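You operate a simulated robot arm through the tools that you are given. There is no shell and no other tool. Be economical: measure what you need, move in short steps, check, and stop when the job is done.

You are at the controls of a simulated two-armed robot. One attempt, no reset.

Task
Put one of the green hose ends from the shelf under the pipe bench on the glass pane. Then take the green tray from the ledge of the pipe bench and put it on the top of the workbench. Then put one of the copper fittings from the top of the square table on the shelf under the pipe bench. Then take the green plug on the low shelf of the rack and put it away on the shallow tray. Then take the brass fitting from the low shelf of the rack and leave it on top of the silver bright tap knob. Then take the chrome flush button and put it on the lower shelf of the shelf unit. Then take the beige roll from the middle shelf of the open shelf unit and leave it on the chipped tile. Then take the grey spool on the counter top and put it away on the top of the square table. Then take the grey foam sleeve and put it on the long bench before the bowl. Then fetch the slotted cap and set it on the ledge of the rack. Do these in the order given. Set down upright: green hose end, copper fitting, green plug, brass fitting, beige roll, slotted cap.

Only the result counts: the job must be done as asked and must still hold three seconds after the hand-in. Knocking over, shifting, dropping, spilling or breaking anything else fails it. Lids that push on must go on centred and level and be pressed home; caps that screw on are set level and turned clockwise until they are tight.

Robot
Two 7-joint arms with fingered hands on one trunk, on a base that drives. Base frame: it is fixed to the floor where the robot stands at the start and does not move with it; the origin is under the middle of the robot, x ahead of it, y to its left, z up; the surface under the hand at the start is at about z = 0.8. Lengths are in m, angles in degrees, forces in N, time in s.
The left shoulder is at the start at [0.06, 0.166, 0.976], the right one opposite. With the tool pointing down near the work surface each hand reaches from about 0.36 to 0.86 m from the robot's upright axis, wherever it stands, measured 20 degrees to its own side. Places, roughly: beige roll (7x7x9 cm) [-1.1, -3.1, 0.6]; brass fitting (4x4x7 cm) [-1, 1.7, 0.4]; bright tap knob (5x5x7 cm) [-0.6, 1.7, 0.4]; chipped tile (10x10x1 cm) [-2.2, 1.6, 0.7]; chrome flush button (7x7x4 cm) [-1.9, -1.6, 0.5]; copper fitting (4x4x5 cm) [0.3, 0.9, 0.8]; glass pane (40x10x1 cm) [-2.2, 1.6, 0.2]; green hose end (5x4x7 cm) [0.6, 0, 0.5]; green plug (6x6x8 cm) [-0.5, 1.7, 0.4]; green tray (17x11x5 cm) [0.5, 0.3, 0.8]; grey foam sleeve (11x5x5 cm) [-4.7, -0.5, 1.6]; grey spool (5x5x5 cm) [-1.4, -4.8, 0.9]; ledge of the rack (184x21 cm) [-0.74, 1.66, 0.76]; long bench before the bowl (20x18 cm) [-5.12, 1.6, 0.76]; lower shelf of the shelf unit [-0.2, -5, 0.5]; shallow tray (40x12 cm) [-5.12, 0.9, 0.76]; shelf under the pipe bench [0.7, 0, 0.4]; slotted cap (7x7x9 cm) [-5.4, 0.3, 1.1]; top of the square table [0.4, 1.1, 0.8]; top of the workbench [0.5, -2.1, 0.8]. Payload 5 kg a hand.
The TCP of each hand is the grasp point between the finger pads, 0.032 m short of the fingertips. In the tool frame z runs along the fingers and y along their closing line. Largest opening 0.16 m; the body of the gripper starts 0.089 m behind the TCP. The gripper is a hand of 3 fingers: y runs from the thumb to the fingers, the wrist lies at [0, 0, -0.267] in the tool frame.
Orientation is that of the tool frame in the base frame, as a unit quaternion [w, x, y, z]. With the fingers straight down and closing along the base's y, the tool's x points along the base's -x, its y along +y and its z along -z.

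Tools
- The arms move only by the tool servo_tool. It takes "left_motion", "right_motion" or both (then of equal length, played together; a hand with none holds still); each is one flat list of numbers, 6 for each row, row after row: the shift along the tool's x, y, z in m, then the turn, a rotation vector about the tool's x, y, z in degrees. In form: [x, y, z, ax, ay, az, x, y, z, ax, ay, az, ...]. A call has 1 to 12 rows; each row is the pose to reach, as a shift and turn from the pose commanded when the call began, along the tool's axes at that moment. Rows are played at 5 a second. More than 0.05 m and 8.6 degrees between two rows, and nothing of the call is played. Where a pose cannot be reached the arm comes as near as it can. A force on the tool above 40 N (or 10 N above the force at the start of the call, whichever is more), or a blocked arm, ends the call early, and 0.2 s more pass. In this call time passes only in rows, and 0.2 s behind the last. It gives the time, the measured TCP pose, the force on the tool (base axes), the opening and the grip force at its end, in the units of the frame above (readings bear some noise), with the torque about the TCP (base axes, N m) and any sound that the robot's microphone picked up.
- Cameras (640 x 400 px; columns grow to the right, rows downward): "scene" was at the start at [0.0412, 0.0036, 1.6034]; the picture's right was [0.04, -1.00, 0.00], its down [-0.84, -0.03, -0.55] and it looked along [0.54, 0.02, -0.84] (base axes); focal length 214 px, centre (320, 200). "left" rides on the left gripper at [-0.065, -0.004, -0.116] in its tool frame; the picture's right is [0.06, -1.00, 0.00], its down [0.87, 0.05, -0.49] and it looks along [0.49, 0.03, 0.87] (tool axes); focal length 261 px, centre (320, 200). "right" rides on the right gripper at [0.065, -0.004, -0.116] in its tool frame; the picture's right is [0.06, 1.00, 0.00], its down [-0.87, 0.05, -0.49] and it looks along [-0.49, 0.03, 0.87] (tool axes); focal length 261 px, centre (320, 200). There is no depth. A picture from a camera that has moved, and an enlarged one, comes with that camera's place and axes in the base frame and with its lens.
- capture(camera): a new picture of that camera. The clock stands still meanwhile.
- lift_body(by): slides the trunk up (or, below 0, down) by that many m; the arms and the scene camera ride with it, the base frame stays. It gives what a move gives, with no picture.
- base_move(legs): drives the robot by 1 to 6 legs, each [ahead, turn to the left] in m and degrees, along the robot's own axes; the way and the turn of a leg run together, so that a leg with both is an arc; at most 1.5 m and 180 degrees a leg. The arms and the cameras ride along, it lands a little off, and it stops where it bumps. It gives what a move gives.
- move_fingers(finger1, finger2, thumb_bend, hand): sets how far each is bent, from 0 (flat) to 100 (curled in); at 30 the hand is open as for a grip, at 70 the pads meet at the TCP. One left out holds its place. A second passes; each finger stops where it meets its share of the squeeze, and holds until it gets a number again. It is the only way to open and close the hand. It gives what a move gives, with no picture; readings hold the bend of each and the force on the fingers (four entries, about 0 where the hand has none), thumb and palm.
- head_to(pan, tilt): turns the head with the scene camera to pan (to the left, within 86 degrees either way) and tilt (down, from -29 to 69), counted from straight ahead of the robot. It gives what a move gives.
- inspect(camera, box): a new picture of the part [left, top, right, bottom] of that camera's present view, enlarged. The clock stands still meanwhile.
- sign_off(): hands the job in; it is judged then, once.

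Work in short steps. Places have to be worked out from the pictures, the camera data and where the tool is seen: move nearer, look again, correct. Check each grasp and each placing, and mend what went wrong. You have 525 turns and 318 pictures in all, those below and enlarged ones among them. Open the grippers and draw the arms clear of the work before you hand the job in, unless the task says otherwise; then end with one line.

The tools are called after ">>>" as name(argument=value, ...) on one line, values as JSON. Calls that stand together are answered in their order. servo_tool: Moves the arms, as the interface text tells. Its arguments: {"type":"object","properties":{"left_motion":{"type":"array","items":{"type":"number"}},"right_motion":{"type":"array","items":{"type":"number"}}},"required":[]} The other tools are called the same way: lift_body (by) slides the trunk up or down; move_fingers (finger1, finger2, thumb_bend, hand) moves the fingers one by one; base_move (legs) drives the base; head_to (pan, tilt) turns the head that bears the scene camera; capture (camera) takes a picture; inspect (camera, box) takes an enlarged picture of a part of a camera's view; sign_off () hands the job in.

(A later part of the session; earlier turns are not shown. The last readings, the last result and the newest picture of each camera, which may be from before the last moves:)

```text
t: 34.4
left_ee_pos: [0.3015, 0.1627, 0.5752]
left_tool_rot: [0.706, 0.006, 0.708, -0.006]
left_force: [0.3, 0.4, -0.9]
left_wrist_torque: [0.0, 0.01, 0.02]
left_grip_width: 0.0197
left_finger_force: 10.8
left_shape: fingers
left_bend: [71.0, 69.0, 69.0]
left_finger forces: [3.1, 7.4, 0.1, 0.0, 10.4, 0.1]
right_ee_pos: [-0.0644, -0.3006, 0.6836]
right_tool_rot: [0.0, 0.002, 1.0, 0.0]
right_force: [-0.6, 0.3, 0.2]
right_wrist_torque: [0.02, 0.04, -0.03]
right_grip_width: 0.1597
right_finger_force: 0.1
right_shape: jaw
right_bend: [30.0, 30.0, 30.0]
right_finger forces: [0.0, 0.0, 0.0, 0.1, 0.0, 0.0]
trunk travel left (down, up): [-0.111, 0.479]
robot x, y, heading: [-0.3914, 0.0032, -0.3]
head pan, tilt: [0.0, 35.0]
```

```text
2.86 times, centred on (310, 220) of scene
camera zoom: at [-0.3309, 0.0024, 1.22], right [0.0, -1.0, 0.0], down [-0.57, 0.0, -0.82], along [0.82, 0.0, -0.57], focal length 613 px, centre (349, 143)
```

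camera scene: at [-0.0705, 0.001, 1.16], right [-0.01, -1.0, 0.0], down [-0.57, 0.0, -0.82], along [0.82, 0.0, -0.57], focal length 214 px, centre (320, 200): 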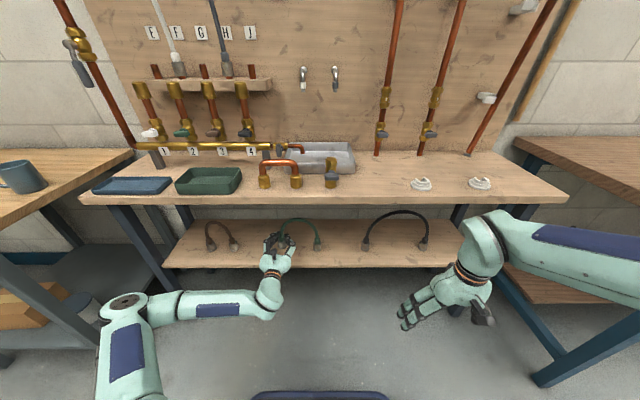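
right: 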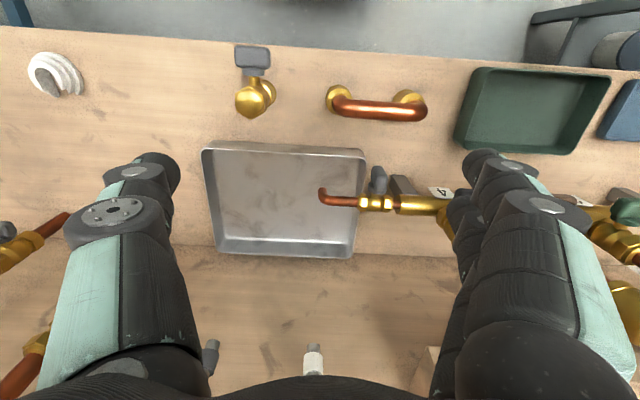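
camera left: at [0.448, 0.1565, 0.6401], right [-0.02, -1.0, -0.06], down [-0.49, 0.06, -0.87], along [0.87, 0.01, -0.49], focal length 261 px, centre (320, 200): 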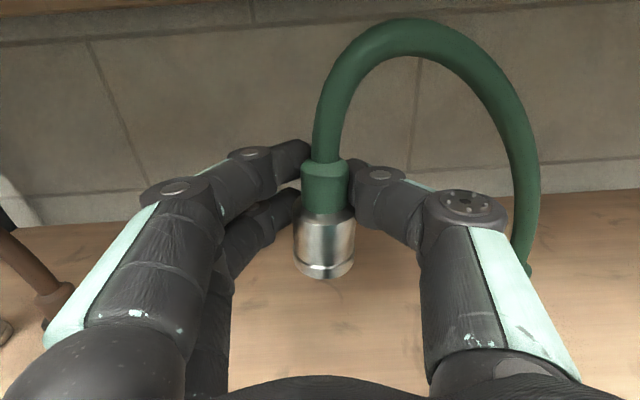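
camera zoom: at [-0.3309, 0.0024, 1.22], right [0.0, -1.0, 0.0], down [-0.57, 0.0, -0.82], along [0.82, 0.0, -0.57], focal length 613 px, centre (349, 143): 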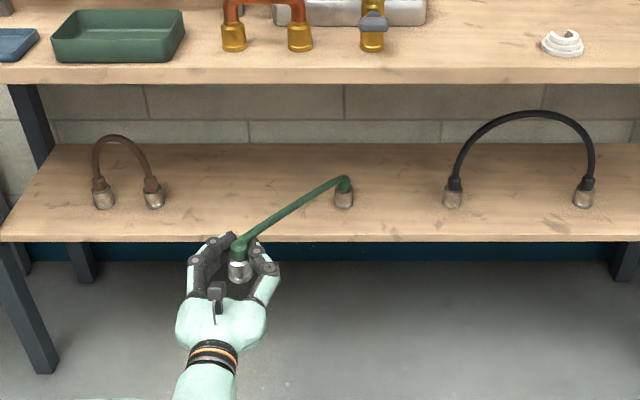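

No tension yet, other end unmoved. Back another 10 cm.

>>> base_move(legs=[[-0.1, 0]])

>>> inspect(camera="scene", box=[200, 130, 420, 270])

```text
t: 35.6
left_ee_pos: [0.2029, 0.1603, 0.5741]
left_tool_rot: [0.705, 0.007, 0.709, -0.007]
left_force: [0.6, 0.6, -1.3]
left_wrist_torque: [0.02, 0.01, 0.0]
left_grip_width: 0.0194
left_finger_force: 10.4
left_shape: fingers
left_bend: [71.0, 69.0, 69.0]
left_finger forces: [3.1, 7.5, 0.1, 0.0, 10.4, 0.0]
right_ee_pos: [-0.1647, -0.2989, 0.6837]
right_tool_rot: [0.0, 0.002, 1.0, 0.0]
right_force: [0.3, -0.2, 0.3]
right_wrist_torque: [0.0, 0.0, 0.02]
right_grip_width: 0.1601
right_finger_force: 0.0
right_shape: jaw
right_bend: [30.0, 30.0, 30.0]
right_finger forces: [0.1, 0.0, 0.0, 0.0, 0.1, 0.0]
trunk travel left (down, up): [-0.111, 0.479]
robot x, y, heading: [-0.4897, 0.0002, -0.3]
head pan, tilt: [0.0, 35.0]
```

```text
2.86 times, centred on (310, 200) of scene
camera zoom: at [-0.4305, 0.0027, 1.22], right [0.0, -1.0, 0.0], down [-0.57, 0.0, -0.82], along [0.82, 0.0, -0.57], focal length 613 px, centre (349, 200)
```

zoom: 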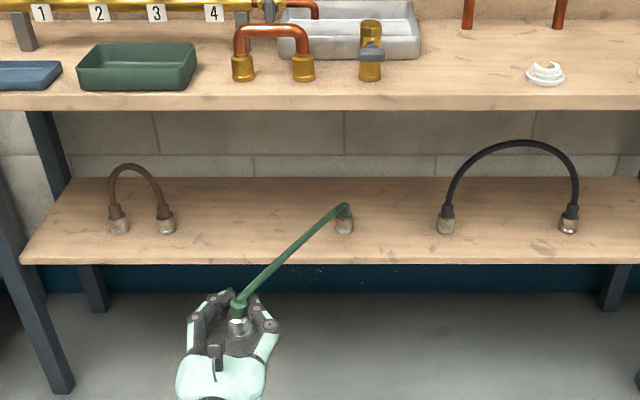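

Still no pull. Continue and check again.

>>> base_move(legs=[[-0.12, 0]])

>>> inspect(camera="scene", box=[200, 110, 420, 250])

```text
t: 36.8
left_ee_pos: [0.0793, 0.1642, 0.5735]
left_tool_rot: [0.706, 0.006, 0.708, -0.005]
left_force: [-0.6, -0.5, -0.1]
left_wrist_torque: [-0.04, 0.0, 0.01]
left_grip_width: 0.0197
left_finger_force: 10.1
left_shape: fingers
left_bend: [71.0, 69.0, 69.0]
left_finger forces: [3.1, 7.3, 0.1, 0.0, 10.4, 0.0]
right_ee_pos: [-0.287, -0.2984, 0.6829]
right_tool_rot: [0.0, 0.001, 1.0, 0.0]
right_force: [0.6, -0.8, 0.1]
right_wrist_torque: [0.0, 0.04, 0.0]
right_grip_width: 0.1602
right_finger_force: 0.1
right_shape: jaw
right_bend: [30.0, 30.0, 30.0]
right_finger forces: [0.0, 0.1, 0.0, 0.1, 0.0, 0.0]
trunk travel left (down, up): [-0.111, 0.479]
robot x, y, heading: [-0.6116, 0.004, -0.0]
head pan, tilt: [0.0, 35.0]
```

```text
2.86 times, centred on (310, 180) of scene
camera zoom: at [-0.554, 0.0031, 1.22], right [0.0, -1.0, 0.0], down [-0.57, 0.0, -0.82], along [0.82, 0.0, -0.57], focal length 613 px, centre (349, 257)
```

zoom: 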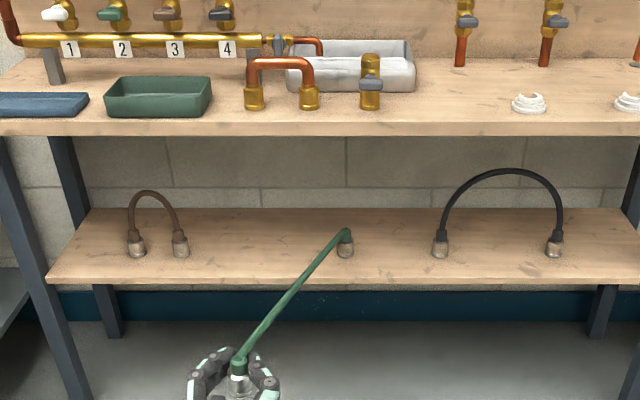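

The hose is only drawn (no tether), so I just carry the one end. Now look left toward the glass pane region.

>>> head_to(pan=86, tilt=20)

>>> capture(camera="scene")

```text
t: 38.4
left_ee_pos: [0.0788, 0.1647, 0.5737]
left_tool_rot: [0.706, 0.006, 0.708, -0.006]
left_force: [0.7, -0.2, -0.5]
left_wrist_torque: [0.0, 0.0, -0.02]
left_grip_width: 0.0195
left_finger_force: 10.4
left_shape: fingers
left_bend: [71.0, 69.0, 69.0]
left_finger forces: [3.1, 7.3, 0.0, 0.0, 10.4, 0.0]
right_ee_pos: [-0.287, -0.2976, 0.6825]
right_tool_rot: [0.0, 0.001, 1.0, 0.0]
right_force: [0.7, 0.7, 0.7]
right_wrist_torque: [-0.03, -0.01, 0.01]
right_grip_width: 0.1596
right_finger_force: 0.2
right_shape: jaw
right_bend: [30.0, 30.0, 30.0]
right_finger forces: [0.1, 0.0, 0.1, 0.0, 0.1, 0.0]
trunk travel left (down, up): [-0.111, 0.479]
robot x, y, heading: [-0.6129, 0.0057, -0.1]
head pan, tilt: [85.9, 20.0]
```

```text
287 pictures are left
camera scene: at [-0.6355, 0.096, 1.2439], right [1.0, -0.07, 0.0], down [-0.02, -0.34, -0.94], along [0.07, 0.94, -0.34], focal length 214 px, centre (320, 200)
```

scene: 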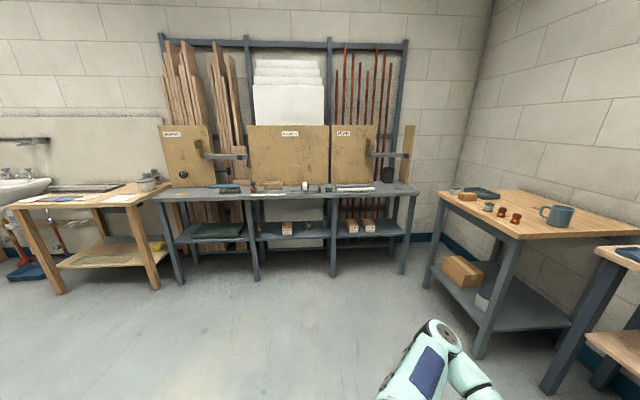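

A bench at x≈-2.2 carries the tile (top) and the pane (lower shelf). Turn left 90° here with the arm clear, then look.

>>> base_move(legs=[[-0.2, 0], [0, 120]])

>>> head_to(pan=0, tilt=20)

>>> capture(camera="scene")

```text
t: 45.1
left_ee_pos: [-1.2923, 0.5251, 0.5742]
left_tool_rot: [-0.362, 0.608, -0.364, -0.606]
left_force: [-0.4, 0.1, -0.7]
left_wrist_torque: [-0.04, 0.04, 0.0]
left_grip_width: 0.0196
left_finger_force: 10.5
left_shape: fingers
left_bend: [71.0, 69.0, 69.0]
left_finger forces: [3.1, 7.2, 0.0, 0.0, 10.4, 0.0]
right_ee_pos: [-0.7126, 0.4336, 0.6829]
right_tool_rot: [0.0, 0.863, -0.505, 0.0]
right_force: [0.3, 0.3, -0.6]
right_wrist_torque: [0.04, 0.01, -0.02]
right_grip_width: 0.1598
right_finger_force: 0.0
right_shape: jaw
right_bend: [30.0, 30.0, 30.0]
right_finger forces: [0.1, 0.0, 0.1, 0.0, 0.1, 0.0]
trunk travel left (down, up): [-0.111, 0.479]
robot x, y, heading: [-0.8134, 0.0002, 119.3]
head pan, tilt: [85.9, 20.0]
```

```text
t: 46.7
left_ee_pos: [-1.2925, 0.5248, 0.5741]
left_tool_rot: [-0.362, 0.608, -0.363, -0.606]
left_force: [0.0, 0.8, -0.5]
left_wrist_torque: [-0.02, -0.01, -0.03]
left_grip_width: 0.0196
left_finger_force: 10.5
left_shape: fingers
left_bend: [71.0, 69.0, 69.0]
left_finger forces: [3.0, 7.3, 0.1, 0.0, 10.3, 0.0]
right_ee_pos: [-0.7113, 0.4327, 0.6824]
right_tool_rot: [0.0, 0.863, -0.505, 0.0]
right_force: [-0.5, -0.1, -0.6]
right_wrist_torque: [-0.01, -0.02, 0.01]
right_grip_width: 0.1601
right_finger_force: 0.1
right_shape: jaw
right_bend: [30.0, 30.0, 30.0]
right_finger forces: [0.0, 0.1, 0.0, 0.0, 0.1, 0.1]
trunk travel left (down, up): [-0.111, 0.479]
robot x, y, heading: [-0.8139, 0.0021, 119.3]
head pan, tilt: [0.0, 20.0]
```

```text
286 pictures are left
camera scene: at [-0.8429, 0.0573, 1.2439], right [0.87, 0.49, 0.0], down [0.17, -0.3, -0.94], along [-0.46, 0.82, -0.34], focal length 214 px, centre (320, 200)
```

scene: 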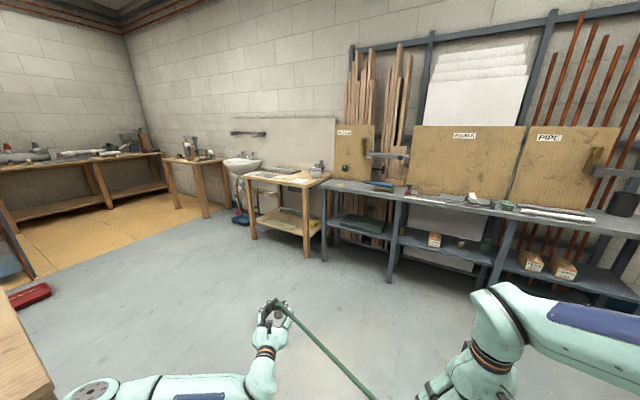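

There's a wooden thing at the lower left; look left before choosing the path.

>>> head_to(pan=60, tilt=35)

>>> capture(camera="scene")

```text
t: 48.0
left_ee_pos: [-1.2922, 0.5253, 0.5751]
left_tool_rot: [-0.362, 0.608, -0.363, -0.606]
left_force: [-0.8, 0.6, -0.9]
left_wrist_torque: [0.01, 0.0, 0.0]
left_grip_width: 0.0193
left_finger_force: 10.3
left_shape: fingers
left_bend: [71.0, 69.0, 69.0]
left_finger forces: [3.0, 7.3, 0.0, 0.0, 10.3, 0.0]
right_ee_pos: [-0.7106, 0.4338, 0.6832]
right_tool_rot: [0.0, 0.863, -0.505, 0.0]
right_force: [-0.1, -0.2, -0.3]
right_wrist_torque: [0.03, -0.02, -0.01]
right_grip_width: 0.16
right_finger_force: 0.1
right_shape: jaw
right_bend: [30.0, 30.0, 30.0]
right_finger forces: [0.0, 0.1, 0.0, 0.0, 0.1, 0.0]
trunk travel left (down, up): [-0.111, 0.479]
robot x, y, heading: [-0.8144, 0.0039, 119.2]
head pan, tilt: [60.0, 35.0]
```

```text
285 pictures are left
camera scene: at [-0.8853, -0.0227, 1.2201], right [0.01, 1.0, 0.0], down [0.57, -0.01, -0.82], along [-0.82, 0.01, -0.57], focal length 214 px, centre (320, 200)
```

scene: 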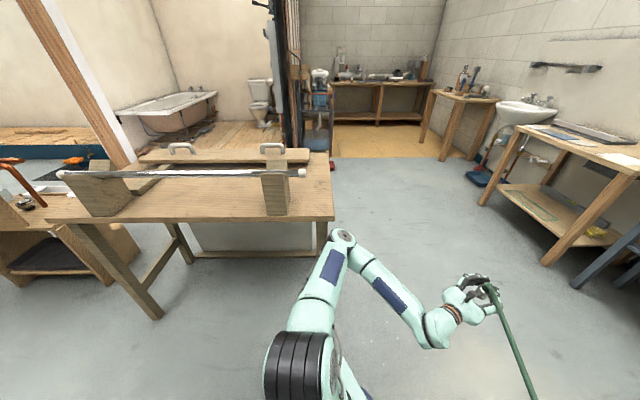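

A table lies at x<-1.4, y<0.03, so I go along y≈0.55: forward 0.63, turn to heading 180, forward 0.9, then turn back to face the bench.

>>> base_move(legs=[[0.63, 0], [0, 60.8], [0.9, 0]])

>>> head_to(pan=-70, tilt=35)

>>> capture(camera="scene")

```text
t: 54.0
left_ee_pos: [-1.8149, 0.4503, 0.5794]
left_tool_rot: [0.05, -0.705, 0.042, 0.706]
left_force: [-0.3, 0.2, -1.9]
left_wrist_torque: [0.0, -0.01, -0.02]
left_grip_width: 0.0191
left_finger_force: 10.7
left_shape: fingers
left_bend: [71.0, 69.0, 69.0]
left_finger forces: [3.3, 7.3, 0.0, 0.0, 10.7, 0.0]
right_ee_pos: [-1.4159, 0.8661, 0.6825]
right_tool_rot: [0.002, 0.999, -0.042, -0.001]
right_force: [0.2, 0.2, -0.2]
right_wrist_torque: [-0.01, -0.01, -0.01]
right_grip_width: 0.1599
right_finger_force: 0.0
right_shape: jaw
right_bend: [30.0, 30.0, 30.0]
right_finger forces: [0.0, 0.0, 0.0, 0.0, 0.0, 0.1]
trunk travel left (down, up): [-0.111, 0.479]
robot x, y, heading: [-1.1143, 0.5419, 174.5]
head pan, tilt: [60.0, 35.0]
stopped in leg 2: the robot was blocked; the commanded pose is now the measured one
```

```text
t: 56.1
left_ee_pos: [-1.8157, 0.4502, 0.5783]
left_tool_rot: [0.047, -0.706, 0.042, 0.706]
left_force: [0.6, 0.4, -0.6]
left_wrist_torque: [-0.01, 0.0, -0.01]
left_grip_width: 0.0188
left_finger_force: 10.5
left_shape: fingers
left_bend: [71.0, 69.0, 69.0]
left_finger forces: [3.1, 7.4, 0.0, 0.0, 10.8, 0.1]
right_ee_pos: [-1.4162, 0.8676, 0.6819]
right_tool_rot: [0.002, 0.999, -0.041, 0.0]
right_force: [-0.1, -0.5, -0.2]
right_wrist_torque: [0.0, -0.01, 0.01]
right_grip_width: 0.1595
right_finger_force: 0.1
right_shape: jaw
right_bend: [30.0, 30.0, 30.0]
right_finger forces: [0.0, 0.0, 0.1, 0.0, 0.1, 0.0]
trunk travel left (down, up): [-0.111, 0.479]
robot x, y, heading: [-1.1154, 0.5368, 174.6]
head pan, tilt: [-70.0, 35.0]
```

```text
284 pictures are left
camera scene: at [-1.1074, 0.6255, 1.2198], right [0.97, 0.25, 0.0], down [0.14, -0.56, -0.82], along [-0.21, 0.79, -0.58], focal length 214 px, centre (320, 200)
```

scene: 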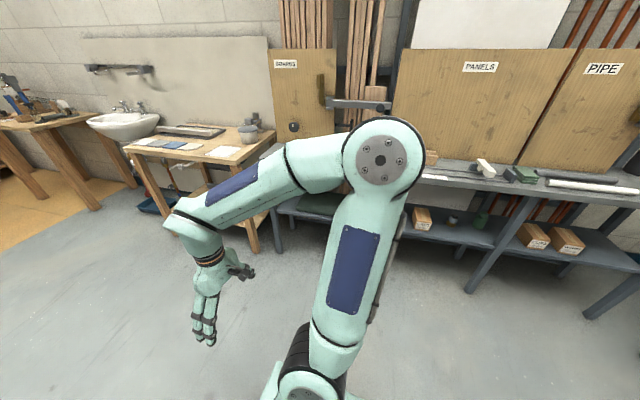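

Blocked while turning — probably the left elbow touched the wooden table. Look left.

>>> head_to(pan=50, tilt=50)

>>> capture(camera="scene")

```text
t: 58.1
left_ee_pos: [-1.8153, 0.4506, 0.5788]
left_tool_rot: [-0.048, 0.706, -0.042, -0.706]
left_force: [-0.4, 0.5, -1.6]
left_wrist_torque: [0.02, -0.03, 0.0]
left_grip_width: 0.0191
left_finger_force: 10.5
left_shape: fingers
left_bend: [71.0, 69.0, 69.0]
left_finger forces: [3.1, 7.4, 0.1, 0.0, 10.7, 0.1]
right_ee_pos: [-1.4176, 0.8661, 0.6827]
right_tool_rot: [0.002, 0.999, -0.042, 0.001]
right_force: [0.0, 0.3, -0.6]
right_wrist_torque: [-0.03, -0.06, -0.02]
right_grip_width: 0.1599
right_finger_force: 0.0
right_shape: jaw
right_bend: [30.0, 30.0, 30.0]
right_finger forces: [0.1, 0.1, 0.1, 0.1, 0.1, 0.0]
trunk travel left (down, up): [-0.111, 0.479]
robot x, y, heading: [-1.1159, 0.5395, 174.5]
head pan, tilt: [50.0, 50.0]
```

```text
283 pictures are left
camera scene: at [-1.1409, 0.4869, 1.1984], right [-0.7, 0.72, 0.0], down [0.55, 0.53, -0.64], along [-0.46, -0.45, -0.77], focal length 214 px, centre (320, 200)
```

scene: 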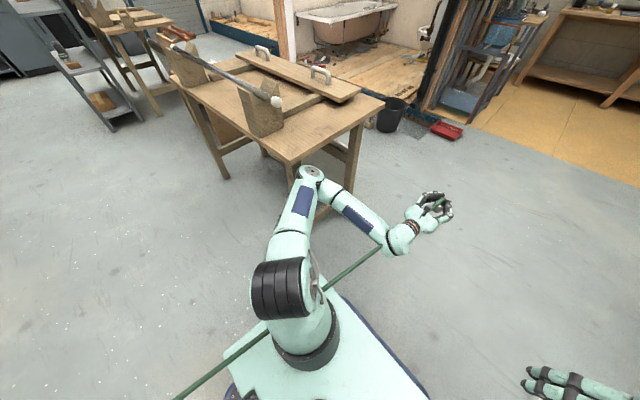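

The left elbow touched the table corner. I'll turn right away from it, get further from the table, then continue.

>>> base_move(legs=[[0, -22], [0.32, 0], [0, 27.5], [0.62, 0]])

>>> head_to(pan=-70, tilt=35)

>>> capture(camera="scene")

```text
t: 65.9
left_ee_pos: [-2.7181, 0.5448, 0.5796]
left_tool_rot: [0.018, -0.707, 0.011, 0.707]
left_force: [0.2, 0.0, -1.3]
left_wrist_torque: [-0.01, 0.01, 0.01]
left_grip_width: 0.0192
left_finger_force: 10.9
left_shape: fingers
left_bend: [71.0, 69.0, 69.0]
left_finger forces: [3.1, 7.2, 0.0, 0.0, 10.7, 0.0]
right_ee_pos: [-2.3583, 0.9953, 0.6829]
right_tool_rot: [0.0, 1.0, 0.001, 0.0]
right_force: [0.7, -0.3, -0.8]
right_wrist_torque: [0.02, 0.0, -0.02]
right_grip_width: 0.1597
right_finger_force: 0.1
right_shape: jaw
right_bend: [30.0, 30.0, 30.0]
right_finger forces: [0.0, 0.0, 0.0, 0.0, 0.0, 0.0]
trunk travel left (down, up): [-0.111, 0.479]
robot x, y, heading: [-2.0278, 0.6957, 179.8]
head pan, tilt: [50.0, 50.0]
```

```text
t: 67.9
left_ee_pos: [-2.7181, 0.546, 0.5787]
left_tool_rot: [0.017, -0.707, 0.011, 0.707]
left_force: [0.6, -0.2, -0.9]
left_wrist_torque: [-0.02, 0.0, -0.01]
left_grip_width: 0.0191
left_finger_force: 10.1
left_shape: fingers
left_bend: [71.0, 69.0, 69.0]
left_finger forces: [2.9, 6.9, 0.0, 0.0, 10.3, 0.1]
right_ee_pos: [-2.3563, 0.9949, 0.6836]
right_tool_rot: [0.0, 1.0, 0.002, 0.0]
right_force: [0.7, 0.1, 0.2]
right_wrist_torque: [0.02, -0.01, 0.0]
right_grip_width: 0.1595
right_finger_force: 0.1
right_shape: jaw
right_bend: [30.0, 30.0, 30.0]
right_finger forces: [0.0, 0.0, 0.0, 0.0, 0.0, 0.1]
trunk travel left (down, up): [-0.111, 0.479]
robot x, y, heading: [-2.0305, 0.6989, 179.4]
head pan, tilt: [-70.0, 35.0]
```

```text
282 pictures are left
camera scene: at [-2.0273, 0.7797, 1.22], right [0.94, 0.33, 0.0], down [0.19, -0.54, -0.82], along [-0.27, 0.77, -0.57], focal length 214 px, centre (320, 200)
```

scene: 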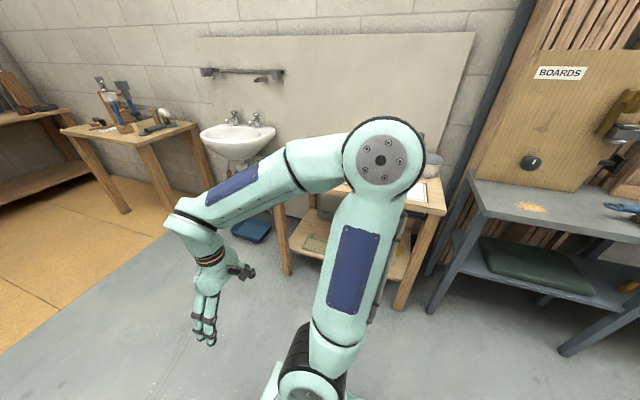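

The bench front edge is at y≈1.5, so turning here to face it is safe.

>>> base_move(legs=[[-0.06, -89.6]])

>>> head_to(pan=0, tilt=40)

>>> capture(camera="scene")

>>> capture(camera="left")

```text
t: 72.3
left_ee_pos: [-2.128, 1.3508, 0.5783]
left_tool_rot: [0.518, -0.487, 0.512, 0.482]
left_force: [-0.1, 0.6, -1.1]
left_wrist_torque: [0.0, -0.01, -0.02]
left_grip_width: 0.0189
left_finger_force: 9.9
left_shape: fingers
left_bend: [71.0, 69.0, 69.0]
left_finger forces: [2.7, 7.0, 0.0, 0.0, 10.3, 0.0]
right_ee_pos: [-1.6869, 0.9786, 0.6851]
right_tool_rot: [-0.001, -0.701, 0.713, 0.0]
right_force: [0.8, 0.1, -0.1]
right_wrist_torque: [0.02, 0.02, -0.02]
right_grip_width: 0.1597
right_finger_force: 0.1
right_shape: jaw
right_bend: [30.0, 30.0, 30.0]
right_finger forces: [0.1, 0.0, 0.1, 0.0, 0.1, 0.0]
trunk travel left (down, up): [-0.111, 0.479]
robot x, y, heading: [-1.9911, 0.6602, 88.2]
head pan, tilt: [-70.0, 35.0]
```

```text
t: 73.7
left_ee_pos: [-2.1286, 1.35, 0.5777]
left_tool_rot: [0.518, -0.486, 0.513, 0.482]
left_force: [0.4, 0.5, -1.1]
left_wrist_torque: [-0.03, -0.01, 0.04]
left_grip_width: 0.0189
left_finger_force: 9.7
left_shape: fingers
left_bend: [71.0, 69.0, 69.0]
left_finger forces: [2.8, 6.9, 0.0, 0.0, 10.3, 0.0]
right_ee_pos: [-1.6854, 0.9802, 0.6842]
right_tool_rot: [0.0, -0.701, 0.713, 0.0]
right_force: [0.0, 0.9, 0.8]
right_wrist_torque: [-0.02, -0.01, 0.01]
right_grip_width: 0.1597
right_finger_force: 0.0
right_shape: jaw
right_bend: [30.0, 30.0, 30.0]
right_finger forces: [0.1, 0.1, 0.1, 0.0, 0.0, 0.0]
trunk travel left (down, up): [-0.111, 0.479]
robot x, y, heading: [-1.9919, 0.659, 88.4]
head pan, tilt: [0.0, 40.0]
```

```text
281 pictures are left
camera scene: at [-1.9894, 0.7143, 1.2125], right [1.0, -0.03, 0.0], down [-0.02, -0.64, -0.77], along [0.02, 0.77, -0.64], focal length 214 px, centre (320, 200)
```

scene: 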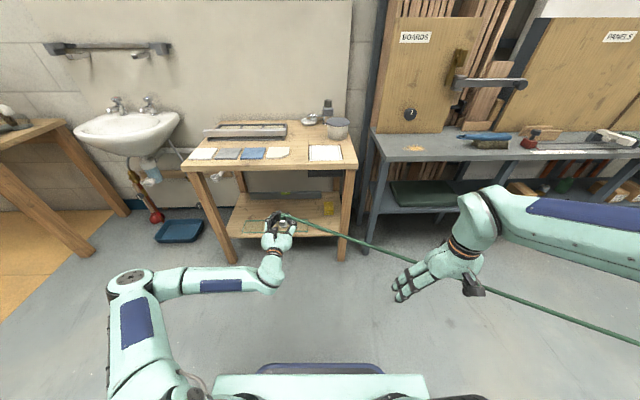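

```text
280 pictures are left
camera left: at [-2.1306, 1.2339, 0.6438], right [1.0, -0.06, -0.05], down [-0.08, -0.49, -0.87], along [0.03, 0.87, -0.49], focal length 261 px, centre (320, 200)
```

left: 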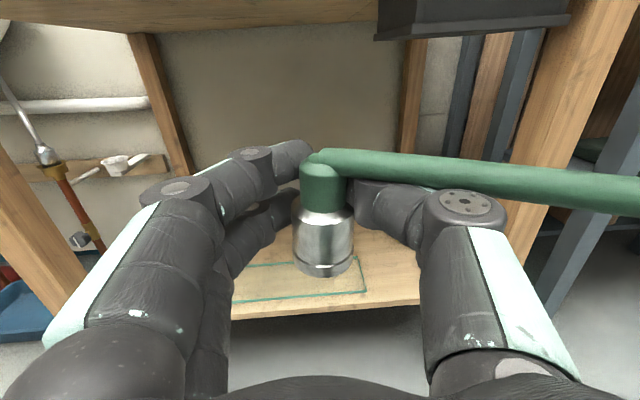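

The pane is on the lower shelf right ahead. I'll lower the trunk fully, then the arm, while still in front of the bench.

>>> lift_body(by=-0.11)

>>> servo_tool(left_motion=[0.03, 0, 0, 0, 0, 0, 0.06, 0, 0, 0, 0, 0, 0.09, 0, 0, 0, 0, 0, 0.12, 0, 0, 0, 0, 0])

```text
t: 75.1
left_ee_pos: [-2.127, 1.3511, 0.4686]
left_tool_rot: [0.518, -0.487, 0.512, 0.482]
left_force: [-0.7, -0.5, -1.0]
left_wrist_torque: [-0.04, -0.03, 0.03]
left_grip_width: 0.0189
left_finger_force: 9.7
left_shape: fingers
left_bend: [71.0, 69.0, 69.0]
left_finger forces: [2.8, 6.8, 0.0, 0.1, 10.3, 0.1]
right_ee_pos: [-1.6862, 0.9797, 0.5746]
right_tool_rot: [0.0, -0.701, 0.714, 0.0]
right_force: [-0.1, 0.9, 0.3]
right_wrist_torque: [-0.01, -0.01, 0.03]
right_grip_width: 0.1601
right_finger_force: 0.1
right_shape: jaw
right_bend: [30.0, 30.0, 30.0]
right_finger forces: [0.0, 0.0, 0.0, 0.0, 0.0, 0.0]
trunk travel left (down, up): [-0.001, 0.589]
robot x, y, heading: [-1.9919, 0.6562, 88.3]
head pan, tilt: [0.0, 40.0]
```

```text
t: 76.1
left_ee_pos: [-2.1614, 1.3431, 0.3678]
left_tool_rot: [0.518, -0.487, 0.512, 0.481]
left_force: [0.3, 0.2, 0.1]
left_wrist_torque: [-0.03, -0.01, -0.02]
left_grip_width: 0.0189
left_finger_force: 9.5
left_shape: fingers
left_bend: [71.0, 69.0, 69.0]
left_finger forces: [2.8, 6.9, 0.1, 0.0, 10.4, 0.0]
left hand out of reach, approached as far as the arm can: row 1, 2, 3, 4
right_ee_pos: [-1.6866, 0.9802, 0.5729]
right_tool_rot: [0.0, -0.701, 0.713, 0.0]
right_force: [-0.4, 0.0, 0.5]
right_wrist_torque: [0.03, -0.02, 0.0]
right_grip_width: 0.1598
right_finger_force: 0.0
right_shape: jaw
right_bend: [30.0, 30.0, 30.0]
right_finger forces: [0.0, 0.0, 0.0, 0.0, 0.0, 0.0]
trunk travel left (down, up): [-0.001, 0.589]
robot x, y, heading: [-1.9935, 0.6593, 88.4]
head pan, tilt: [0.0, 40.0]
```

It goes down while drifting left. I'll continue down, allowing more leftward/backward room.

>>> servo_tool(left_motion=[0.025, 0.01, -0.005, 0, 0, 0, 0.05, 0.02, -0.01, 0, 0, 0, 0.075, 0.03, -0.015, 0, 0, 0, 0.1, 0.04, -0.02, 0, 0, 0])

>>> capture(camera="left")

```text
t: 77.1
left_ee_pos: [-2.2145, 1.3351, 0.3071]
left_tool_rot: [0.517, -0.486, 0.513, 0.482]
left_force: [-1.1, -0.8, -0.3]
left_wrist_torque: [0.0, -0.02, 0.02]
left_grip_width: 0.0186
left_finger_force: 9.9
left_shape: fingers
left_bend: [71.0, 69.0, 69.0]
left_finger forces: [2.8, 7.0, 0.0, 0.0, 10.4, 0.0]
left hand out of reach, approached as far as the arm can: row 2, 3, 4
right_ee_pos: [-1.6873, 0.9807, 0.5731]
right_tool_rot: [0.001, -0.701, 0.713, 0.0]
right_force: [0.8, -0.2, -0.3]
right_wrist_torque: [-0.02, 0.03, 0.0]
right_grip_width: 0.1598
right_finger_force: 0.1
right_shape: jaw
right_bend: [30.0, 30.0, 30.0]
right_finger forces: [0.0, 0.0, 0.0, 0.0, 0.1, 0.1]
trunk travel left (down, up): [-0.001, 0.589]
robot x, y, heading: [-1.9916, 0.657, 88.3]
head pan, tilt: [0.0, 40.0]
```

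```text
279 pictures are left
camera left: at [-2.2168, 1.2196, 0.3734], right [1.0, -0.06, -0.05], down [-0.08, -0.49, -0.87], along [0.03, 0.87, -0.49], focal length 261 px, centre (320, 200)
```

left: 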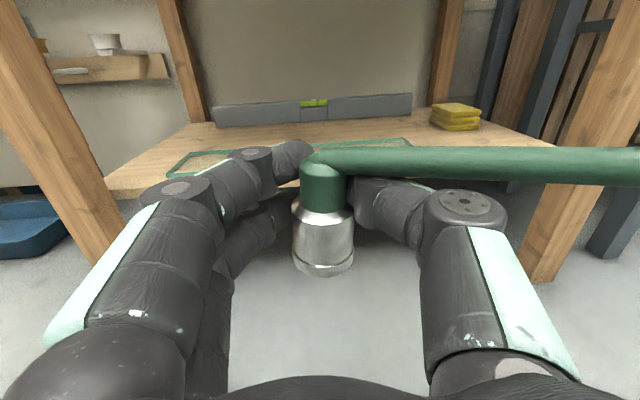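

Pane top z≈0.223, spanning x −2.43…−2.03, y 1.59…1.69. Lower ~4 cm more, then drive in.

>>> servo_tool(left_motion=[0.02, 0.015, -0.01, 0, 0, 0, 0.04, 0.03, -0.02, 0, 0, 0, 0.055, 0.04, -0.02, 0, 0, 0])

```text
t: 77.9
left_ee_pos: [-2.2681, 1.3259, 0.2846]
left_tool_rot: [0.517, -0.488, 0.513, 0.481]
left_force: [-0.3, -0.1, -0.4]
left_wrist_torque: [-0.01, -0.01, 0.01]
left_grip_width: 0.0186
left_finger_force: 10.2
left_shape: fingers
left_bend: [71.0, 69.0, 69.0]
left_finger forces: [2.7, 7.0, 0.0, 0.0, 10.5, 0.0]
left hand out of reach, approached as far as the arm can: row 1, 2, 3
right_ee_pos: [-1.6878, 0.9805, 0.5746]
right_tool_rot: [-0.001, -0.701, 0.713, 0.0]
right_force: [0.3, -0.5, -0.1]
right_wrist_torque: [-0.03, -0.01, -0.01]
right_grip_width: 0.16
right_finger_force: 0.0
right_shape: jaw
right_bend: [30.0, 30.0, 30.0]
right_finger forces: [0.0, 0.1, 0.0, 0.0, 0.0, 0.0]
trunk travel left (down, up): [-0.001, 0.589]
robot x, y, heading: [-1.9927, 0.6595, 88.3]
head pan, tilt: [0.0, 40.0]
```

Need ~2 cm more; try pulling back toward the body while going down.

>>> servo_tool(left_motion=[0.01, 0.01, -0.03, 0, 0, 0, 0.02, 0.02, -0.06, 0, 0, 0, 0.03, 0.02, -0.08, 0, 0, 0])

```text
t: 78.7
left_ee_pos: [-2.3093, 1.2543, 0.2802]
left_tool_rot: [0.517, -0.488, 0.513, 0.481]
left_force: [0.5, 0.3, -0.8]
left_wrist_torque: [-0.02, -0.01, -0.04]
left_grip_width: 0.0185
left_finger_force: 10.2
left_shape: fingers
left_bend: [71.0, 69.0, 69.0]
left_finger forces: [2.8, 6.8, 0.0, 0.0, 10.4, 0.1]
left hand out of reach, approached as far as the arm can: row 1, 2, 3
right_ee_pos: [-1.6868, 0.9802, 0.5733]
right_tool_rot: [0.0, -0.701, 0.713, 0.0]
right_force: [-0.3, -0.8, 0.0]
right_wrist_torque: [-0.06, -0.03, -0.03]
right_grip_width: 0.16
right_finger_force: 0.1
right_shape: jaw
right_bend: [30.0, 30.0, 30.0]
right_finger forces: [0.1, 0.0, 0.0, 0.0, 0.0, 0.1]
trunk travel left (down, up): [-0.001, 0.589]
robot x, y, heading: [-1.9935, 0.6556, 88.5]
head pan, tilt: [0.0, 40.0]
```

I'll pitch the fingers down 12° (raises the wrist) and go down the remaining 1.5 cm; the end can rock upright on release.

>>> servo_tool(left_motion=[0.0, -0.01, 0.02, 0, 4, 0, 0.005, -0.02, 0.04, 0, 8, 0, 0.008, -0.03, 0.06, 0, 12, 0])

```text
t: 79.5
left_ee_pos: [-2.2739, 1.3106, 0.2716]
left_tool_rot: [0.461, -0.535, 0.563, 0.429]
left_force: [0.2, -0.3, -1.3]
left_wrist_torque: [0.01, -0.01, 0.0]
left_grip_width: 0.0186
left_finger_force: 9.7
left_shape: fingers
left_bend: [71.0, 69.0, 69.0]
left_finger forces: [2.8, 6.9, 0.1, 0.1, 10.4, 0.0]
right_ee_pos: [-1.6864, 0.9796, 0.5727]
right_tool_rot: [0.0, -0.702, 0.713, 0.0]
right_force: [-0.7, 0.6, 0.4]
right_wrist_torque: [0.01, 0.0, -0.02]
right_grip_width: 0.16
right_finger_force: 0.1
right_shape: jaw
right_bend: [30.0, 30.0, 30.0]
right_finger forces: [0.1, 0.0, 0.0, 0.0, 0.0, 0.1]
trunk travel left (down, up): [-0.001, 0.589]
robot x, y, heading: [-1.9926, 0.6558, 88.4]
head pan, tilt: [0.0, 40.0]
```

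Reachable now. Raise trunk 1.5 cm for clearance and drive 0.32 m in.

>>> lift_body(by=0.015)

>>> base_move(legs=[[0.2, 0]])

>>> capture(camera="left")

```text
t: 80.1
left_ee_pos: [-2.274, 1.3103, 0.2878]
left_tool_rot: [0.461, -0.535, 0.564, 0.428]
left_force: [0.2, 1.6, -0.2]
left_wrist_torque: [0.02, 0.01, -0.02]
left_grip_width: 0.0182
left_finger_force: 10.0
left_shape: fingers
left_bend: [71.0, 69.0, 69.0]
left_finger forces: [2.7, 6.8, 0.0, 0.0, 10.3, 0.0]
right_ee_pos: [-1.6872, 0.9794, 0.5883]
right_tool_rot: [0.0, -0.701, 0.713, 0.001]
right_force: [0.1, -0.1, -0.6]
right_wrist_torque: [-0.06, -0.04, -0.01]
right_grip_width: 0.1598
right_finger_force: 0.0
right_shape: jaw
right_bend: [30.0, 30.0, 30.0]
right_finger forces: [0.0, 0.1, 0.0, 0.0, 0.0, 0.0]
trunk travel left (down, up): [-0.016, 0.574]
robot x, y, heading: [-1.9937, 0.6589, 88.3]
head pan, tilt: [0.0, 40.0]
```

```text
t: 81.8
left_ee_pos: [-2.2647, 1.5155, 0.2865]
left_tool_rot: [0.462, -0.534, 0.564, 0.428]
left_force: [0.3, 0.2, -1.4]
left_wrist_torque: [-0.01, 0.02, 0.03]
left_grip_width: 0.0188
left_finger_force: 10.4
left_shape: fingers
left_bend: [71.0, 69.0, 69.0]
left_finger forces: [2.8, 6.8, 0.0, 0.0, 10.2, 0.0]
right_ee_pos: [-1.6806, 1.1844, 0.5883]
right_tool_rot: [0.0, -0.701, 0.714, 0.0]
right_force: [-0.7, 0.3, -0.5]
right_wrist_torque: [0.0, 0.0, -0.01]
right_grip_width: 0.1598
right_finger_force: 0.0
right_shape: jaw
right_bend: [30.0, 30.0, 30.0]
right_finger forces: [0.0, 0.0, 0.0, 0.0, 0.0, 0.0]
trunk travel left (down, up): [-0.016, 0.574]
robot x, y, heading: [-1.9881, 0.8644, 88.1]
head pan, tilt: [0.0, 40.0]
```

```text
278 pictures are left
camera left: at [-2.2673, 1.4155, 0.3743], right [1.0, -0.07, -0.05], down [-0.09, -0.66, -0.75], along [0.02, 0.75, -0.66], focal length 261 px, centre (320, 200)
```

left: 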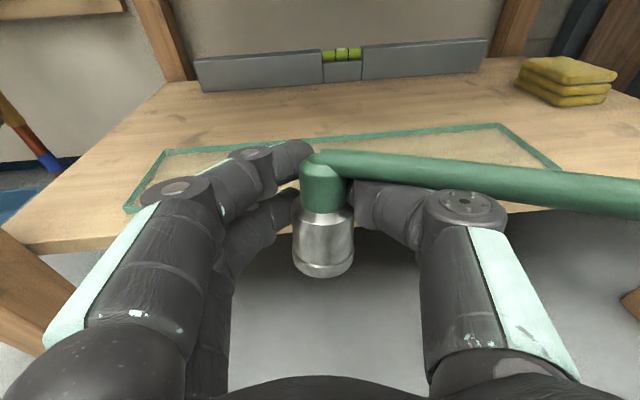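

Pane edges confirmed. The end's bottom is ~1.5 cm nearer than the TCP; drive 0.14 m.

>>> base_move(legs=[[0.14, 0]])

>>> capture(camera="left")

```text
t: 83.1
left_ee_pos: [-2.2623, 1.6541, 0.2873]
left_tool_rot: [0.462, -0.534, 0.564, 0.429]
left_force: [0.2, -1.2, -0.6]
left_wrist_torque: [-0.04, 0.0, 0.02]
left_grip_width: 0.0187
left_finger_force: 9.8
left_shape: fingers
left_bend: [71.0, 69.0, 69.0]
left_finger forces: [2.8, 6.9, 0.0, 0.0, 10.3, 0.0]
right_ee_pos: [-1.6764, 1.3241, 0.5892]
right_tool_rot: [0.001, -0.701, 0.713, 0.0]
right_force: [0.2, 0.1, 0.9]
right_wrist_torque: [-0.01, -0.01, 0.01]
right_grip_width: 0.16
right_finger_force: 0.1
right_shape: jaw
right_bend: [30.0, 30.0, 30.0]
right_finger forces: [0.0, 0.1, 0.0, 0.0, 0.0, 0.1]
trunk travel left (down, up): [-0.016, 0.574]
robot x, y, heading: [-1.981, 1.0066, 88.3]
head pan, tilt: [0.0, 40.0]
```

```text
277 pictures are left
camera left: at [-2.2633, 1.5546, 0.3743], right [1.0, -0.07, -0.05], down [-0.09, -0.66, -0.75], along [0.02, 0.75, -0.66], focal length 261 px, centre (320, 200)
```

left: 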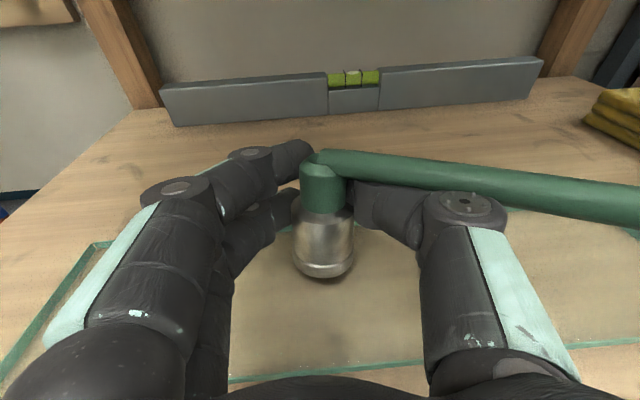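

Over the pane. Lower the trunk 1.5 cm, then ease down until contact.

>>> lift_body(by=-0.015)

>>> servo_tool(left_motion=[0.003, 0, 0.0, 0, 0, 0, 0.006, 0, 0.0, 0, 0, 0, 0.009, 0, 0.0, 0, 0, 0])

>>> capture(camera="left")

```text
t: 83.7
left_ee_pos: [-2.2603, 1.6562, 0.2758]
left_tool_rot: [0.463, -0.532, 0.562, 0.432]
left_force: [-2.4, -2.1, 23.4]
left_wrist_torque: [0.31, -0.13, 0.05]
left_grip_width: 0.018
left_finger_force: 14.8
left_shape: fingers
left_bend: [71.0, 70.0, 69.0]
left_finger forces: [2.5, 7.8, 0.0, 0.1, 19.3, 0.1]
right_ee_pos: [-1.6753, 1.3228, 0.5741]
right_tool_rot: [0.0, -0.7, 0.714, 0.001]
right_force: [-0.7, 0.0, -0.1]
right_wrist_torque: [0.01, -0.04, 0.0]
right_grip_width: 0.1597
right_finger_force: 0.1
right_shape: jaw
right_bend: [30.0, 30.0, 30.0]
right_finger forces: [0.1, 0.1, 0.0, 0.0, 0.0, 0.0]
trunk travel left (down, up): [-0.001, 0.589]
robot x, y, heading: [-1.9805, 1.0019, 88.0]
head pan, tilt: [0.0, 40.0]
```

```text
t: 84.3
left_ee_pos: [-2.2604, 1.6554, 0.2766]
left_tool_rot: [0.466, -0.529, 0.561, 0.434]
left_force: [-1.0, -1.2, 12.5]
left_wrist_torque: [0.12, -0.13, 0.0]
left_grip_width: 0.0143
left_finger_force: 10.7
left_shape: fingers
left_bend: [71.0, 70.0, 69.0]
left_finger forces: [1.7, 7.1, 0.1, 0.1, 13.5, 0.0]
right_ee_pos: [-1.6756, 1.323, 0.5741]
right_tool_rot: [0.001, -0.701, 0.713, 0.0]
right_force: [0.6, -0.3, 0.2]
right_wrist_torque: [-0.02, 0.01, 0.05]
right_grip_width: 0.16
right_finger_force: 0.1
right_shape: jaw
right_bend: [30.0, 30.0, 30.0]
right_finger forces: [0.0, 0.0, 0.0, 0.0, 0.0, 0.0]
trunk travel left (down, up): [-0.001, 0.589]
robot x, y, heading: [-1.9814, 0.9983, 88.3]
head pan, tilt: [0.0, 40.0]
stopped in row 2 (left hand): the force on the tool passed its limit at 42 N (the readings are from after the stop); the commanded pose is now the measured one
```

```text
276 pictures are left
camera left: at [-2.2616, 1.5543, 0.3612], right [1.0, -0.08, -0.06], down [-0.09, -0.64, -0.76], along [0.02, 0.76, -0.65], focal length 261 px, centre (320, 200)
```

left: 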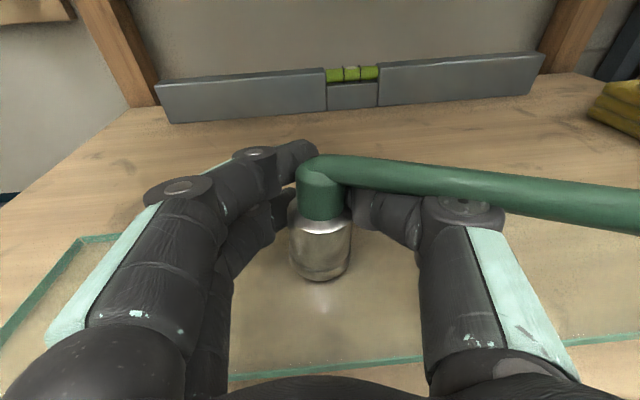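

Contact made. Ease off 3 mm and open the fingers partly.

>>> servo_tool(left_motion=[-0.002, 0, 0, 0, 0, 0])

>>> move_fingers(hand="left", finger1=56, finger2=56, thumb_bend=56)

>>> capture(camera="left")

```text
t: 84.7
left_ee_pos: [-2.2599, 1.6558, 0.2761]
left_tool_rot: [0.465, -0.53, 0.563, 0.431]
left_force: [-0.8, 0.4, 10.3]
left_wrist_torque: [0.15, -0.19, 0.05]
left_grip_width: 0.0143
left_finger_force: 11.4
left_shape: fingers
left_bend: [71.0, 70.0, 69.0]
left_finger forces: [1.6, 7.2, 0.0, 0.0, 13.3, 0.0]
right_ee_pos: [-1.6755, 1.3242, 0.5731]
right_tool_rot: [0.0, -0.7, 0.714, 0.0]
right_force: [0.0, 0.5, 0.1]
right_wrist_torque: [0.0, 0.02, -0.02]
right_grip_width: 0.16
right_finger_force: 0.1
right_shape: jaw
right_bend: [30.0, 30.0, 30.0]
right_finger forces: [0.0, 0.1, 0.0, 0.0, 0.1, 0.1]
trunk travel left (down, up): [-0.001, 0.589]
robot x, y, heading: [-1.9797, 1.0023, 87.9]
head pan, tilt: [0.0, 40.0]
```

```text
t: 85.7
left_ee_pos: [-2.2595, 1.6552, 0.2738]
left_tool_rot: [0.464, -0.531, 0.562, 0.432]
left_force: [0.0, -0.1, 0.0]
left_wrist_torque: [0.03, 0.02, -0.01]
left_grip_width: 0.0626
left_finger_force: 0.1
left_shape: fingers
left_bend: [56.0, 56.0, 56.0]
left_finger forces: [0.1, 0.0, 0.0, 0.0, 0.0, 0.0]
right_ee_pos: [-1.6761, 1.3229, 0.5732]
right_tool_rot: [0.0, -0.7, 0.714, 0.0]
right_force: [0.4, -0.4, -0.5]
right_wrist_torque: [0.02, 0.02, 0.01]
right_grip_width: 0.1596
right_finger_force: 0.0
right_shape: jaw
right_bend: [30.0, 30.0, 30.0]
right_finger forces: [0.1, 0.0, 0.1, 0.0, 0.1, 0.0]
trunk travel left (down, up): [-0.001, 0.589]
robot x, y, heading: [-1.9824, 1.0035, 88.2]
head pan, tilt: [0.0, 40.0]
```

```text
275 pictures are left
camera left: at [-2.2622, 1.5542, 0.3611], right [1.0, -0.08, -0.05], down [-0.09, -0.65, -0.76], along [0.02, 0.76, -0.65], focal length 261 px, centre (320, 200)
```

left: 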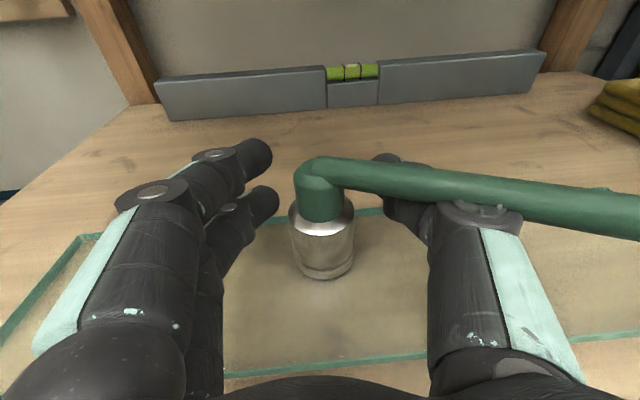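

The hose end stands on the pane. Open further and back out.

>>> move_fingers(hand="left", finger1=40, finger2=40, thumb_bend=40)

>>> base_move(legs=[[-0.2, 0]])

>>> capture(camera="left")

```text
t: 86.7
left_ee_pos: [-2.26, 1.6559, 0.2754]
left_tool_rot: [0.464, -0.532, 0.561, 0.433]
left_force: [0.6, -0.3, -0.6]
left_wrist_torque: [0.03, 0.02, 0.03]
left_grip_width: 0.1278
left_finger_force: 0.0
left_shape: fingers
left_bend: [40.0, 40.0, 40.0]
left_finger forces: [0.0, 0.0, 0.0, 0.0, 0.0, 0.1]
right_ee_pos: [-1.6752, 1.3238, 0.5732]
right_tool_rot: [0.0, -0.701, 0.713, 0.0]
right_force: [-0.2, -0.3, 0.5]
right_wrist_torque: [0.0, 0.01, -0.02]
right_grip_width: 0.1596
right_finger_force: 0.0
right_shape: jaw
right_bend: [30.0, 30.0, 30.0]
right_finger forces: [0.0, 0.1, 0.0, 0.0, 0.0, 0.0]
trunk travel left (down, up): [-0.001, 0.589]
robot x, y, heading: [-1.9806, 1.0025, 88.2]
head pan, tilt: [0.0, 40.0]
```

```text
t: 88.3
left_ee_pos: [-2.2647, 1.4545, 0.2737]
left_tool_rot: [0.465, -0.53, 0.562, 0.431]
left_force: [-0.2, -1.0, 0.0]
left_wrist_torque: [-0.01, 0.02, 0.01]
left_grip_width: 0.1275
left_finger_force: 0.1
left_shape: fingers
left_bend: [40.0, 40.0, 40.0]
left_finger forces: [0.1, 0.1, 0.0, 0.0, 0.0, 0.0]
right_ee_pos: [-1.6809, 1.1204, 0.5727]
right_tool_rot: [0.0, -0.7, 0.714, 0.0]
right_force: [-0.2, 0.2, 0.1]
right_wrist_torque: [0.03, -0.02, 0.03]
right_grip_width: 0.16
right_finger_force: 0.0
right_shape: jaw
right_bend: [30.0, 30.0, 30.0]
right_finger forces: [0.0, 0.0, 0.0, 0.1, 0.0, 0.1]
trunk travel left (down, up): [-0.001, 0.589]
robot x, y, heading: [-1.988, 0.7986, 87.8]
head pan, tilt: [0.0, 40.0]
```

```text
274 pictures are left
camera left: at [-2.2675, 1.3532, 0.3611], right [1.0, -0.08, -0.05], down [-0.09, -0.65, -0.76], along [0.02, 0.76, -0.65], focal length 261 px, centre (320, 200)
```

left: 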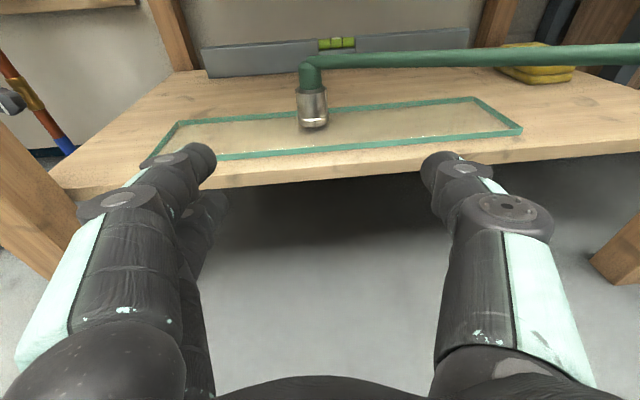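

Job 1 done. Now turn the left hand back to pointing down, raising the trunk, and prepare to drive back to the pipe bench.

>>> base_move(legs=[[-0.22, 0]])

>>> lift_body(by=0.5)

>>> servo_tool(left_motion=[-0.01, 0, 0, 0, 8, 0, -0.02, -0.0, 0, 0, 16, 0, -0.03, 0, 0, 0, 24, 0, -0.04, 0, 0, 0, 32, 0, -0.05, 0, 0, 0, 40, 0, -0.06, 0, 0, 0, 48, 0, -0.07, 0, 0, 0, 56, 0, -0.08, 0, 0, 0, 64, 0, -0.09, 0, 0, 0, 72, 0, -0.1, 0, 0, 0, 78, 0])

```text
t: 90.0
left_ee_pos: [-2.2713, 1.2343, 0.2738]
left_tool_rot: [0.466, -0.529, 0.563, 0.431]
left_force: [-1.1, 0.6, 0.9]
left_wrist_torque: [-0.01, 0.01, 0.01]
left_grip_width: 0.1276
left_finger_force: 0.2
left_shape: fingers
left_bend: [40.0, 40.0, 40.0]
left_finger forces: [0.0, 0.0, 0.1, 0.0, 0.0, 0.0]
right_ee_pos: [-1.6876, 0.8984, 0.5733]
right_tool_rot: [0.0, -0.698, 0.716, 0.0]
right_force: [-0.1, 0.3, 0.5]
right_wrist_torque: [0.0, 0.02, 0.0]
right_grip_width: 0.1599
right_finger_force: 0.0
right_shape: jaw
right_bend: [30.0, 30.0, 30.0]
right_finger forces: [0.1, 0.1, 0.1, 0.1, 0.0, 0.0]
trunk travel left (down, up): [-0.001, 0.589]
robot x, y, heading: [-1.9985, 0.5789, 87.8]
head pan, tilt: [0.0, 40.0]
```

```text
refused: 0.5 is not a number from -0.4 to 0.4
```

```text
t: 92.2
left_ee_pos: [-2.2668, 1.249, 0.3601]
left_tool_rot: [0.056, -0.681, 0.729, 0.047]
left_force: [-0.2, -0.3, -0.5]
left_wrist_torque: [0.0, -0.01, -0.01]
left_grip_width: 0.128
left_finger_force: 0.0
left_shape: fingers
left_bend: [40.0, 40.0, 40.0]
left_finger forces: [0.0, 0.0, 0.0, 0.1, 0.0, 0.1]
left hand out of reach, approached as far as the arm can: row 9, 10
right_ee_pos: [-1.6889, 0.8983, 0.573]
right_tool_rot: [-0.001, -0.699, 0.715, 0.001]
right_force: [0.2, -0.4, 0.0]
right_wrist_torque: [0.02, -0.01, 0.02]
right_grip_width: 0.1601
right_finger_force: 0.0
right_shape: jaw
right_bend: [30.0, 30.0, 30.0]
right_finger forces: [0.1, 0.0, 0.0, 0.0, 0.0, 0.0]
trunk travel left (down, up): [-0.001, 0.589]
robot x, y, heading: [-1.9934, 0.5745, 87.8]
head pan, tilt: [0.0, 40.0]
```

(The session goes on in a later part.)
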